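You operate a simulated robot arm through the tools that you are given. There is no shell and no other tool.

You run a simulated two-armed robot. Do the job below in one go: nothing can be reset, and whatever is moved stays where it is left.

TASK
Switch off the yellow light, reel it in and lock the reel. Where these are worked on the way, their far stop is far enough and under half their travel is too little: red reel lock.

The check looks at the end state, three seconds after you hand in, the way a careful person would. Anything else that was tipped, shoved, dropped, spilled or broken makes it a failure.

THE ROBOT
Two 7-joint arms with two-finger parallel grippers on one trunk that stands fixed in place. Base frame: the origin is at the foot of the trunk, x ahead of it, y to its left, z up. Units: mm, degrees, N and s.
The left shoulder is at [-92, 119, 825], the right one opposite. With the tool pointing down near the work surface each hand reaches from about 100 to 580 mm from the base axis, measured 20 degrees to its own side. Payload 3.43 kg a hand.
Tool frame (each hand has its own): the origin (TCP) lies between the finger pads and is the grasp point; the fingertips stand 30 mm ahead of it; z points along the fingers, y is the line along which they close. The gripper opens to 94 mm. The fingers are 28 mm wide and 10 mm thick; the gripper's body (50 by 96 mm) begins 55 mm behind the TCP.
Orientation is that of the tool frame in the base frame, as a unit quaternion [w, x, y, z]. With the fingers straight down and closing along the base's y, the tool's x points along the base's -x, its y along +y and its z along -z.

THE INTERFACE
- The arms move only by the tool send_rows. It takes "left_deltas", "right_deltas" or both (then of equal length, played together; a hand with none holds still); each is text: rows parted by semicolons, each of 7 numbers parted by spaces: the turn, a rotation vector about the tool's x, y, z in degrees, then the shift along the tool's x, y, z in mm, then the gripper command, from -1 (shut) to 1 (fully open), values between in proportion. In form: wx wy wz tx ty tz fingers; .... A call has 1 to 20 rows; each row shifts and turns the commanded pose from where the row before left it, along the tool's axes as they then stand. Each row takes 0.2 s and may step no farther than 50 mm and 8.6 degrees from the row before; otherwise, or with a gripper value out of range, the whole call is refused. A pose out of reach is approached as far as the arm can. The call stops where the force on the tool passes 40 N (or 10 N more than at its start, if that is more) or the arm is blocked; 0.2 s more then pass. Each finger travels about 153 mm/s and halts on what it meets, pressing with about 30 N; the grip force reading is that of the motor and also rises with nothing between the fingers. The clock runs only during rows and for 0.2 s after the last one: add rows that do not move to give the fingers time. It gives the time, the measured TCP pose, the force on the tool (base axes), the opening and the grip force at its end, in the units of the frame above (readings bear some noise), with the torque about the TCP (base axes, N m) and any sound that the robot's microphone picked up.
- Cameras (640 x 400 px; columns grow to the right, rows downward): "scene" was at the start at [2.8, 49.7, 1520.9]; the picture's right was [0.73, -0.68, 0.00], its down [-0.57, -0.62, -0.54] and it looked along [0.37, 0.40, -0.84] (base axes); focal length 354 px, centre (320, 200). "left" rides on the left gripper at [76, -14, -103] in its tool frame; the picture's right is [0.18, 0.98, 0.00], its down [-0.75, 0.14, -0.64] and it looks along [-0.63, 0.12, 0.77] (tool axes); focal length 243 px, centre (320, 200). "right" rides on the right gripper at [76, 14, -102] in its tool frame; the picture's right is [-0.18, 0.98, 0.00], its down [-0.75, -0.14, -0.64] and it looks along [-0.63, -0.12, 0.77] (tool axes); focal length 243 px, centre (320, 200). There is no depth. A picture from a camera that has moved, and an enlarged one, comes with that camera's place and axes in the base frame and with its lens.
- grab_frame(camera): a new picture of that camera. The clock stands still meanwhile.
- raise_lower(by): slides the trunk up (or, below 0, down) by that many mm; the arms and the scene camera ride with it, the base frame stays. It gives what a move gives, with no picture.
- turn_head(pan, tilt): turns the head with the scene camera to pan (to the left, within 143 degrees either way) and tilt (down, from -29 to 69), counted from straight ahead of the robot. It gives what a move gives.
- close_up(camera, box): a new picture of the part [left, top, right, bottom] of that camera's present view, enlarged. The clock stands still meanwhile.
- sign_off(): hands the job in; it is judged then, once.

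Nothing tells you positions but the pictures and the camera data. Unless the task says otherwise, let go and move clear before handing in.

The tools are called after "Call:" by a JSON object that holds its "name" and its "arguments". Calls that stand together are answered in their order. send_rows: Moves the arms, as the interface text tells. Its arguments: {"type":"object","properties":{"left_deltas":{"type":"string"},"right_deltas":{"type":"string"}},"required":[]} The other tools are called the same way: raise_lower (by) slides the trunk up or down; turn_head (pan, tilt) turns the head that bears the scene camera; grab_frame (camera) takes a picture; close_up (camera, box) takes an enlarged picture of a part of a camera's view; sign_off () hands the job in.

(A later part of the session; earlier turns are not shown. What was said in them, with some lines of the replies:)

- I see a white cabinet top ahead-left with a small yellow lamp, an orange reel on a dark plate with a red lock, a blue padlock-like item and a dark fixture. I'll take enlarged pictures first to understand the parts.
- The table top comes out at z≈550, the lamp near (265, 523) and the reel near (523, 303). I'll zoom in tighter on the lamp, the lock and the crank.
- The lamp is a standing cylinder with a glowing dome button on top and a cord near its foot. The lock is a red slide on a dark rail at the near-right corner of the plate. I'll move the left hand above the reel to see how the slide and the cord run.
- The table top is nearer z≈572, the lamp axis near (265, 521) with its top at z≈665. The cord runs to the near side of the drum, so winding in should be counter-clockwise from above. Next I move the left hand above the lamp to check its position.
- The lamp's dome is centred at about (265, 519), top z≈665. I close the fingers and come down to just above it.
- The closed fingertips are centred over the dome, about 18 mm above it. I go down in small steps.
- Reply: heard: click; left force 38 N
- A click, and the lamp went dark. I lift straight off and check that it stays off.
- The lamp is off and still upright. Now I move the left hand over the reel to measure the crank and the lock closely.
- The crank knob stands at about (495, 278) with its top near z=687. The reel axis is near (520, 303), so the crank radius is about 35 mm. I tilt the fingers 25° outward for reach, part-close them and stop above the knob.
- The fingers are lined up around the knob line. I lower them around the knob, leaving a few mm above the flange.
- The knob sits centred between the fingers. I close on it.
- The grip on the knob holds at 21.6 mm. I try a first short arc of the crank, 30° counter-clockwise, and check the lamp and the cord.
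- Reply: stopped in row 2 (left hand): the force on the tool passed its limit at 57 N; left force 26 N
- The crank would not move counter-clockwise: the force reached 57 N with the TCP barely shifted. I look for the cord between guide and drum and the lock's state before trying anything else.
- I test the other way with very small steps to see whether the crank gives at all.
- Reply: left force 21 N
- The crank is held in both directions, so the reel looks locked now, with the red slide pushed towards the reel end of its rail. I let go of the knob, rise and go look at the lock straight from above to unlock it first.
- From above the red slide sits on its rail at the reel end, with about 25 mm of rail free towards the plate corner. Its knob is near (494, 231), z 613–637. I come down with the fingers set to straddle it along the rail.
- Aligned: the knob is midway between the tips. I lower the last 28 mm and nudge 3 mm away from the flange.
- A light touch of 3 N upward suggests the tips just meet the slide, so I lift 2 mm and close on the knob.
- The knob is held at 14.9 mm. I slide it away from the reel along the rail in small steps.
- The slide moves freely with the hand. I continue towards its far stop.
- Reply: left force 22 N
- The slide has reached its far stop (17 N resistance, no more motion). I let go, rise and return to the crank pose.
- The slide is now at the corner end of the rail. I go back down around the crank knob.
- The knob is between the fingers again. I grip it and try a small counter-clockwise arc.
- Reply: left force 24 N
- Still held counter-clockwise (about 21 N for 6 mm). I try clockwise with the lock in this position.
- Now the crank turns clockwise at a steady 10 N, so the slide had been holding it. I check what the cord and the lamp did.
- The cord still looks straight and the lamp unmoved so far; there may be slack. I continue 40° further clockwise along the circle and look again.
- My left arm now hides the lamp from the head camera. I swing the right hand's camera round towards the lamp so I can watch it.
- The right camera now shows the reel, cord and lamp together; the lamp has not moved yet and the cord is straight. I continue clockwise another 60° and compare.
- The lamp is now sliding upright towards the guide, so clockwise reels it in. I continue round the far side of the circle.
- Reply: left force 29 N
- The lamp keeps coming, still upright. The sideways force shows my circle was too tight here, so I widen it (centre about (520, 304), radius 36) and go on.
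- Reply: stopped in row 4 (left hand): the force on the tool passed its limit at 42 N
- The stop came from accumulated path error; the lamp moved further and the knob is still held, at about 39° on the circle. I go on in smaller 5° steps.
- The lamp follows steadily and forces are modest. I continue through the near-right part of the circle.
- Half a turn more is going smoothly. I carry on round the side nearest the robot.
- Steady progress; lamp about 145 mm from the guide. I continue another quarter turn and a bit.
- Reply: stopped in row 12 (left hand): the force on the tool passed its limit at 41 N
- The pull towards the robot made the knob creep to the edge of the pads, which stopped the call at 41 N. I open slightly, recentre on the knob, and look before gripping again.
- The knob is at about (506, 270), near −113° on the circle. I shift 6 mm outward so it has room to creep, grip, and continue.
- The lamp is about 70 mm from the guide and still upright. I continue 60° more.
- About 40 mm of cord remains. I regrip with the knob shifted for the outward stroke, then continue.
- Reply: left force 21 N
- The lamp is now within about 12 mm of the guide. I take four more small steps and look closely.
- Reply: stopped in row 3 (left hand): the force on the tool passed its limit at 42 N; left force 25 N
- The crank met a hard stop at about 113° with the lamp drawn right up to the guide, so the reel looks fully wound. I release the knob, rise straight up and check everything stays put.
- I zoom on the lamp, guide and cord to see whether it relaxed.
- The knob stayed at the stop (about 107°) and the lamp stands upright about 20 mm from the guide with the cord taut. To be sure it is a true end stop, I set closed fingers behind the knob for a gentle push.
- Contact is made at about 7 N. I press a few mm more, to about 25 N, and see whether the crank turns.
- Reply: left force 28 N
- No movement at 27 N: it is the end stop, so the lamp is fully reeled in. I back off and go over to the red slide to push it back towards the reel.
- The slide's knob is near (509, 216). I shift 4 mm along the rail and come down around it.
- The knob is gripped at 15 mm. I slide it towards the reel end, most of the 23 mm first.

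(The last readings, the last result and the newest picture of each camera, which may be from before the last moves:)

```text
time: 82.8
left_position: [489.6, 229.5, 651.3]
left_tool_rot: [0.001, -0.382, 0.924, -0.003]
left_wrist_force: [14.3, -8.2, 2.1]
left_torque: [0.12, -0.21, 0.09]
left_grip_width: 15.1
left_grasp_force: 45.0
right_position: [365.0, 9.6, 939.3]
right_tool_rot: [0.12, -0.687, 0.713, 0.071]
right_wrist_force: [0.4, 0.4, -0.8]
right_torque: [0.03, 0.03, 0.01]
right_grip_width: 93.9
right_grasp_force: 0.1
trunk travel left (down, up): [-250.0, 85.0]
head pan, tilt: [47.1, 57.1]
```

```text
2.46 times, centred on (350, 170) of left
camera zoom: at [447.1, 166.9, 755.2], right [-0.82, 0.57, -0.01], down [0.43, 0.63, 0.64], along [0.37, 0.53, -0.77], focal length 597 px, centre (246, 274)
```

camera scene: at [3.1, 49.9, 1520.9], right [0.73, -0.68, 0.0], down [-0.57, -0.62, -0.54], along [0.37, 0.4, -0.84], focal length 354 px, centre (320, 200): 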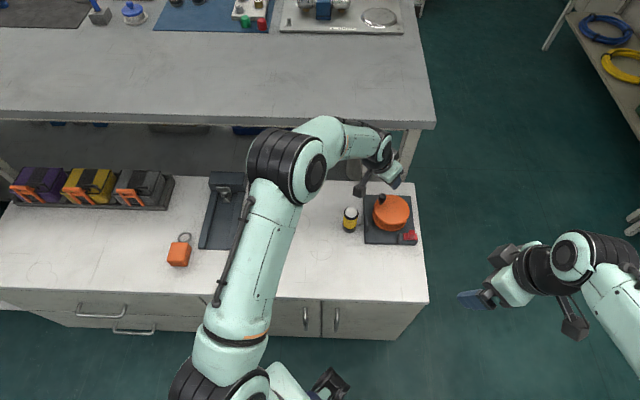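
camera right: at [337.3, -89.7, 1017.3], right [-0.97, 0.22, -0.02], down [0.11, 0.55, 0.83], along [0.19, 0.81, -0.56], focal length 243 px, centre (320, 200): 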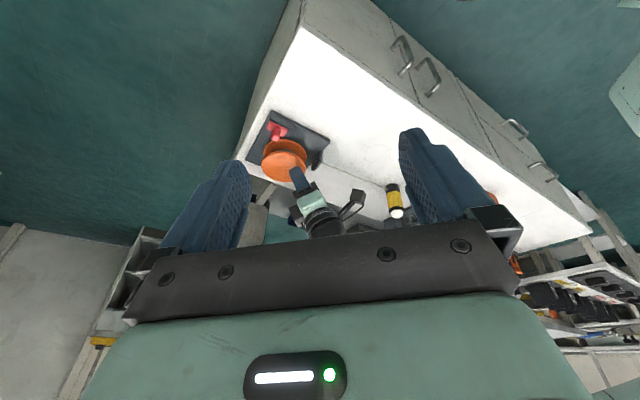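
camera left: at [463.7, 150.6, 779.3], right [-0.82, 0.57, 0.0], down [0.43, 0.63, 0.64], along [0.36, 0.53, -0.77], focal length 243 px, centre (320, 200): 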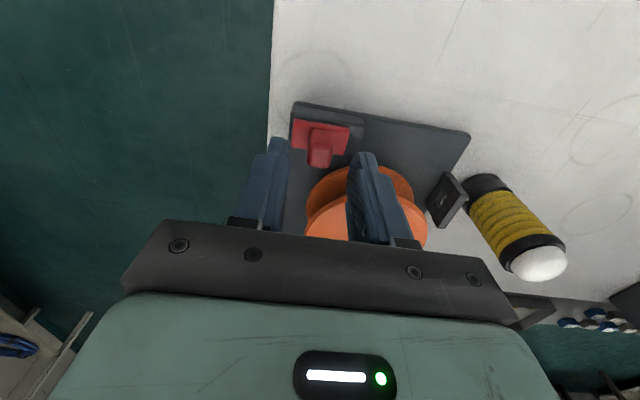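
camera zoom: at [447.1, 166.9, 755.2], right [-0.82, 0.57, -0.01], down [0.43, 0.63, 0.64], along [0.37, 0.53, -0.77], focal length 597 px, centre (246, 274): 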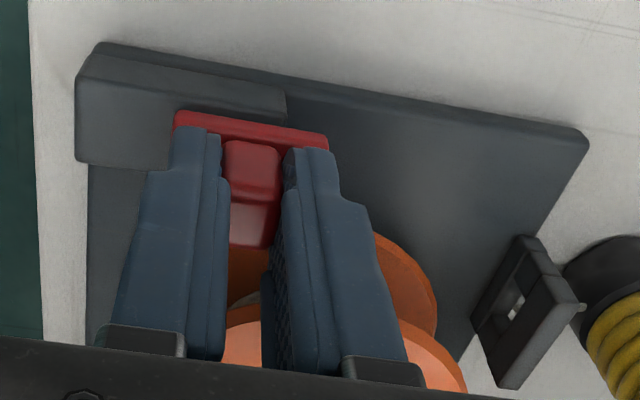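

The slide is back against its stop at the reel end (16 N resistance). I ease off, open and lift clear.

Call:
{"name": "send_rows", "arguments": {"left_deltas": "0 0 0 0 -2.5 0 -1; 0 0 0 0 0 0 -0.6; 0 0 0 0 0 0 -0.2; 0 0 0 0 0 0 -0.2; 0 0 0 0 0 -20 -0.2; 0 0 0 0 0 -40 -0.2; 0 0 0 0 0 -45 -0.2; 0 0 0 0 0 0 -0.2"}}

Call:
{"name": "close_up", "arguments": {"camera": "left", "box": [240, 50, 440, 200]}}

Call:
{"name": "close_up", "arguments": {"camera": "right", "box": [220, 100, 380, 220]}}

Call:
{"name": "grab_frame", "arguments": {"camera": "scene"}}

```text
time: 84.5
left_position: [490.4, 229.9, 757.3]
left_tool_rot: [-0.001, -0.381, 0.924, -0.001]
left_wrist_force: [0.2, 0.5, -0.3]
left_torque: [0.0, 0.0, 0.01]
left_grip_width: 37.5
left_grasp_force: 0.1
right_position: [364.1, 10.3, 939.1]
right_tool_rot: [0.121, -0.686, 0.714, 0.069]
right_wrist_force: [0.2, 0.1, -0.6]
right_torque: [0.02, -0.01, -0.02]
right_grip_width: 94.1
right_grasp_force: 0.1
trunk travel left (down, up): [-250.0, 85.0]
head pan, tilt: [47.1, 57.1]
```

```text
2.67 times, centred on (340, 125) of left
camera zoom: at [447.3, 165.8, 860.3], right [-0.82, 0.57, 0.0], down [0.43, 0.63, 0.64], along [0.36, 0.53, -0.77], focal length 647 px, centre (267, 400)
```

zoom: 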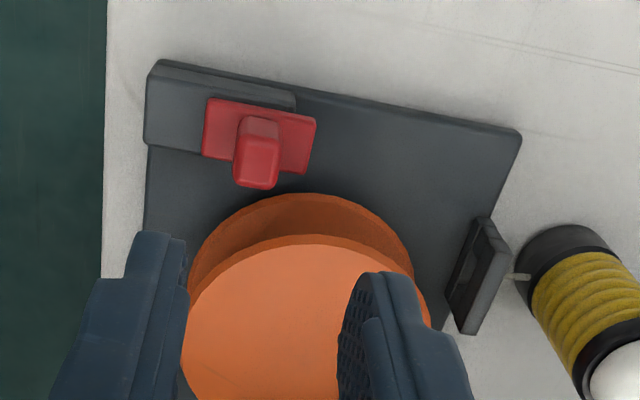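

```text
3.33 times, centred on (300, 160) of right
camera zoom: at [337.7, -89.3, 1017.2], right [-0.97, 0.22, -0.02], down [0.11, 0.55, 0.83], along [0.19, 0.81, -0.56], focal length 809 px, centre (387, 333)
```

zoom: 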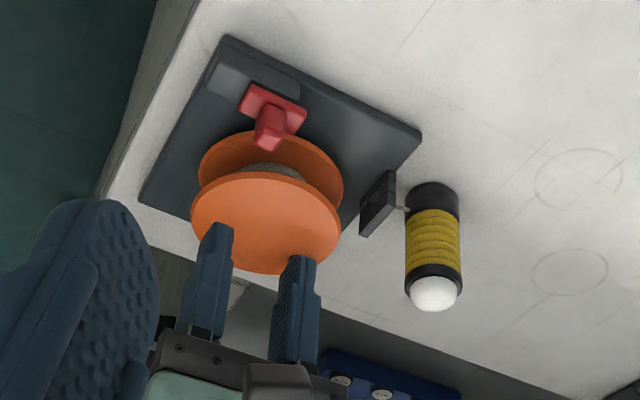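

```text
taken
camera scene: at [3.0, 49.8, 1520.9], right [0.73, -0.68, 0.0], down [-0.57, -0.62, -0.54], along [0.37, 0.4, -0.84], focal length 354 px, centre (320, 200)
```

scene: 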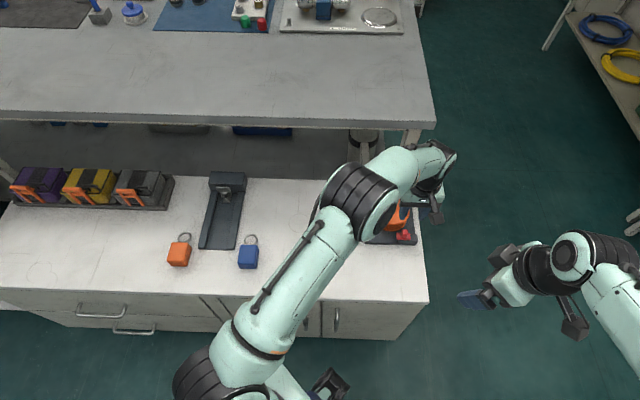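

The slide sits where it was when it first held the reel, and the lamp is upright at the guide. I verify that the reel is really locked with a gentle test on the crank.

Call:
{"name": "send_rows", "arguments": {"left_deltas": "0 0 7.57 0 0 0 0.1; 0 0 7.57 0 0 0 0.1; 0 0 7.57 0 0 0 0.1; 0 0 7.57 0 0 0 0.1; 0 0 7.57 0 0 0 0.1; 0 0 7.57 0 0 0 0.1; 0 -8.3 0 0 0 0 0.1; 0 -8.3 0 0 0 0 0.1; 0 -8.3 0 0 0 0 0.1; 0 0 0 -2.7 35.7 5.7 0.1; 0 0 0 -2.7 35.7 5.7 0.1; 0 0 0 -2.7 35.7 5.7 0.1; 0 0 0 0 0 0 0.1"}}

Call:
{"name": "grab_frame", "arguments": {"camera": "left"}}

Call:
{"name": "close_up", "arguments": {"camera": "right", "box": [220, 100, 380, 220]}}

```text
time: 87.3
left_position: [506.7, 336.2, 743.3]
left_tool_rot: [0.215, 0.004, 0.977, -0.003]
left_wrist_force: [0.8, 0.3, 0.1]
left_torque: [0.02, -0.03, 0.05]
left_grip_width: 51.7
left_grasp_force: 0.1
right_position: [363.1, 9.4, 937.6]
right_tool_rot: [0.121, -0.687, 0.713, 0.069]
right_wrist_force: [0.1, 0.7, 0.0]
right_torque: [0.03, 0.05, -0.04]
right_grip_width: 93.9
right_grasp_force: 0.0
trunk travel left (down, up): [-250.0, 85.0]
head pan, tilt: [47.1, 57.1]
```

```text
taken
camera left: at [395.3, 323.9, 805.1], right [-0.16, 0.98, -0.08], down [0.41, 0.14, 0.9], along [0.9, 0.11, -0.43], focal length 243 px, centre (320, 200)
```

left: 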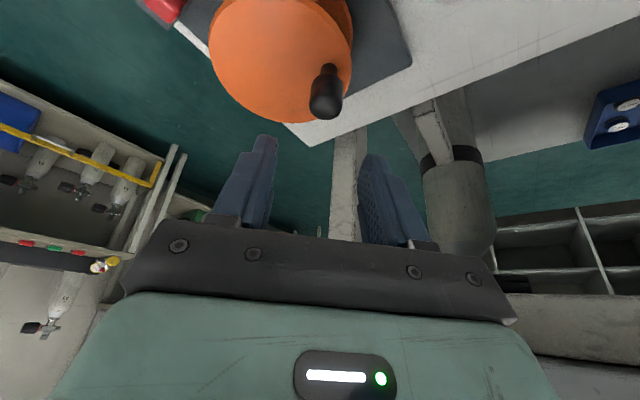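

```text
3.33 times, centred on (300, 160) of right
camera zoom: at [337.5, -89.8, 1017.3], right [-0.97, 0.22, -0.02], down [0.11, 0.55, 0.83], along [0.19, 0.81, -0.56], focal length 809 px, centre (387, 333)
```

zoom: 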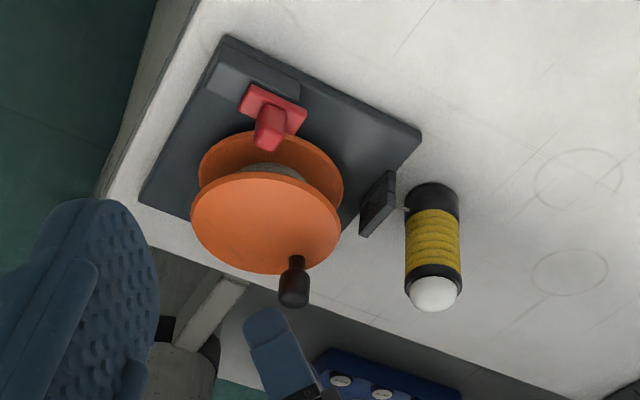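

Call:
{"name": "send_rows", "arguments": {"left_deltas": "0 0 0 6 0 12.9 0.1; 0 0 0 6 0 12.9 0.1; 0 0 0 6 0 12.9 0.1; 0 0 0 6 0 12.5 0.1; 0 0 0 0 0 0 0.1; 0 0 0 0 0 0 -1; 0 0 0 0 0 0 -1; 0 0 0 0 0 0 -1; 0 0 0 1.81 -0.6 -0.85 -1; 0 0 0 1.81 -0.6 -0.85 -1; 0 0 0 0 0 0 -1"}}

Call:
{"name": "grab_frame", "arguments": {"camera": "left"}}

```text
time: 89.8
left_position: [504.1, 335.8, 687.6]
left_tool_rot: [0.218, 0.004, 0.976, -0.003]
left_wrist_force: [17.1, -1.3, -4.6]
left_torque: [-0.05, -0.82, 0.08]
left_grip_width: 21.3
left_grasp_force: 45.1
right_position: [364.7, 10.4, 939.0]
right_tool_rot: [0.12, -0.686, 0.714, 0.069]
right_wrist_force: [-0.2, 0.2, 0.4]
right_torque: [0.02, -0.01, 0.0]
right_grip_width: 94.3
right_grasp_force: 0.1
trunk travel left (down, up): [-250.0, 85.0]
head pan, tilt: [47.1, 57.1]
```

```text
taken
camera left: at [393.2, 323.0, 749.4], right [-0.16, 0.98, -0.08], down [0.41, 0.14, 0.9], along [0.9, 0.11, -0.43], focal length 243 px, centre (320, 200)
```

left: 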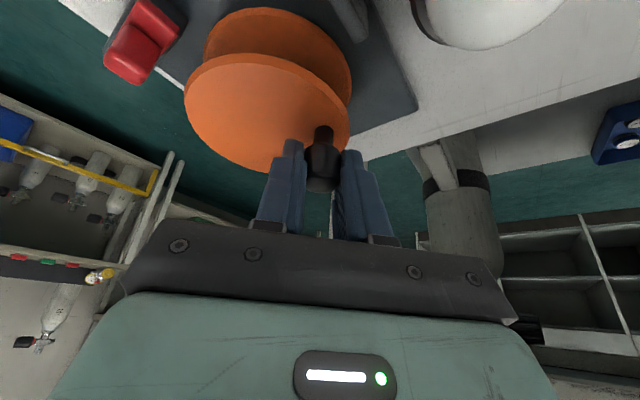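

Call:
{"name": "send_rows", "arguments": {"left_deltas": "0 0 0 1.81 -0.6 -0.85 -1; 0 0 0 0 0 0 -1"}}

```text
time: 90.3
left_position: [503.6, 335.5, 687.9]
left_tool_rot: [0.219, 0.004, 0.976, -0.002]
left_wrist_force: [32.2, 1.4, -4.4]
left_torque: [0.03, -0.12, -0.08]
left_grip_width: 21.4
left_grasp_force: 45.3
right_position: [365.9, 11.0, 938.0]
right_tool_rot: [0.12, -0.687, 0.714, 0.071]
right_wrist_force: [0.6, 0.6, 1.0]
right_torque: [-0.02, 0.0, 0.04]
right_grip_width: 94.1
right_grasp_force: 0.0
trunk travel left (down, up): [-250.0, 85.0]
head pan, tilt: [47.1, 57.1]
```

It held at 32 N in the unwinding direction, so the reel is locked. I ease off, release the knob and lift the hand well clear.

Call:
{"name": "send_rows", "arguments": {"left_deltas": "0 0 0 -2.7 0.9 1.27 -1; 0 0 0 -2.7 0.9 1.27 -1; 0 0 0 0 0 0 -0.5; 0 0 0 0 0 0 0; 0 0 0 0 0 0 0.1; 0 0 0 -4.2 0 -9 0.1; 0 0 0 -8.4 0 -18 0.1; 0 0 0 -12.7 0 -27 0.1; 0 0 0 -17 0 -36 0.1; 0 8.3 0 0 0 0 0.1; 0 8.3 0 0 0 0 0.1; 0 8.3 0 0 0 0 0.1; 0 0 0 20 0 -35 0.1; 0 0 0 20 0 -35 0.1; 0 0 0 30 0 -30 0.1; 0 0 0 0 0 0 0.1"}}

Call:
{"name": "grab_frame", "arguments": {"camera": "scene"}}

Call:
{"name": "close_up", "arguments": {"camera": "right", "box": [220, 100, 380, 220]}}

Call:
{"name": "grab_frame", "arguments": {"camera": "left"}}

```text
time: 93.8
left_position: [435.3, 337.5, 885.0]
left_tool_rot: [-0.002, 0.004, 1.0, -0.001]
left_wrist_force: [0.1, -0.6, -0.4]
left_torque: [0.0, 0.0, -0.03]
left_grip_width: 51.3
left_grasp_force: 0.0
right_position: [364.4, 9.4, 939.3]
right_tool_rot: [0.12, -0.687, 0.714, 0.07]
right_wrist_force: [0.2, -0.3, 0.3]
right_torque: [0.0, -0.01, -0.02]
right_grip_width: 94.1
right_grasp_force: 0.1
trunk travel left (down, up): [-250.0, 85.0]
head pan, tilt: [47.1, 57.1]
```

```text
taken
camera scene: at [3.7, 49.8, 1520.9], right [0.73, -0.68, 0.0], down [-0.57, -0.62, -0.54], along [0.37, 0.4, -0.84], focal length 354 px, centre (320, 200)
```

scene: 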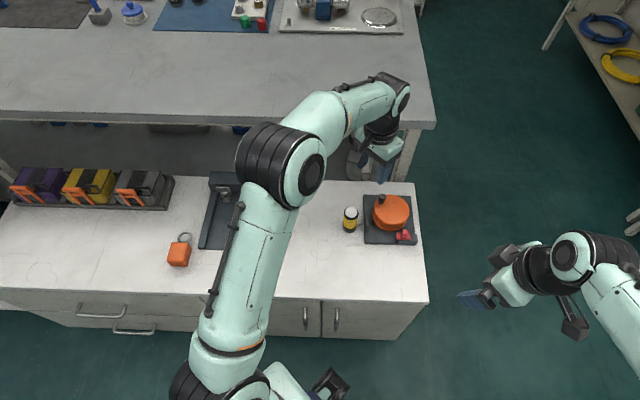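

```text
3.33 times, centred on (300, 160) of right
camera zoom: at [338.2, -89.3, 1017.1], right [-0.97, 0.22, -0.02], down [0.11, 0.55, 0.83], along [0.19, 0.81, -0.56], focal length 809 px, centre (387, 333)
```

zoom: 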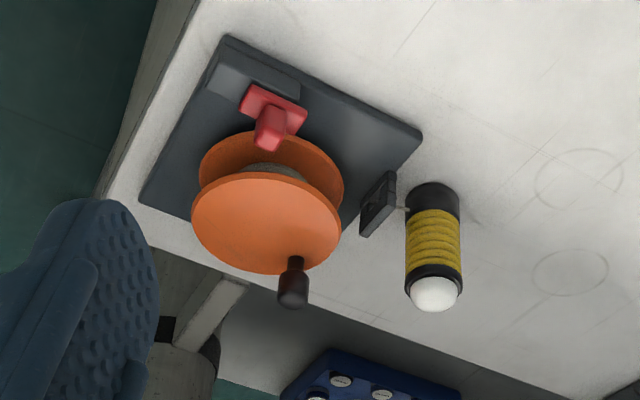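

```text
taken
camera left: at [361.2, 325.0, 987.8], right [-0.18, 0.98, 0.0], down [0.76, 0.14, 0.64], along [0.63, 0.11, -0.77], focal length 243 px, centre (320, 200)
```

left: 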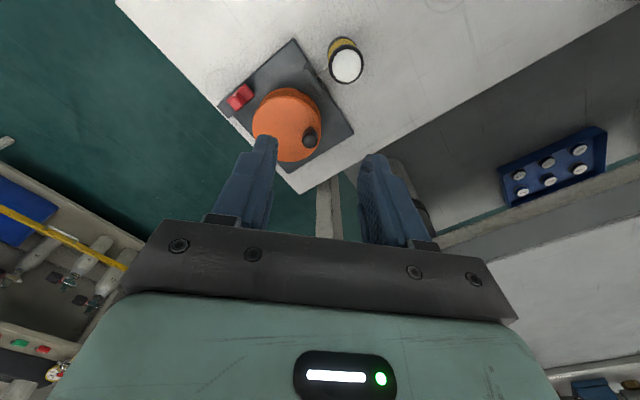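

The lamp is dark and upright at the guide, the cord is wound in, and the red slide is home with the reel held. Both hands are clear and nothing else looks disturbed, so I hand in.

Call:
{"name": "sign_off", "arguments": {}}

```text
The job is handed in.
```

The yellow light is off, reeled in to the guide, and the reel is locked. I've handed the job in but have not seen the verdict.

- **Light:** one press on the dome gave a click. The lamp went dark and stayed dark, and it is still standing upright.
- **Reel:** it was locked at the start, so I slid the red lock to its far stop first. I then cranked clockwise until the reel hit its end stop. The lamp now stands about 20 mm from the guide with the cord taut. A 27 N push would not turn the crank any further.
- **Lock:** the red slide is back against its stop at the reel end. I pulled the crank in the unwinding direction with 32 N and it did not move.

Both hands are clear of the work. I saw nothing else moved or tipped. My arm hid the blue block in the last scene picture, but it looked in place in the one before.
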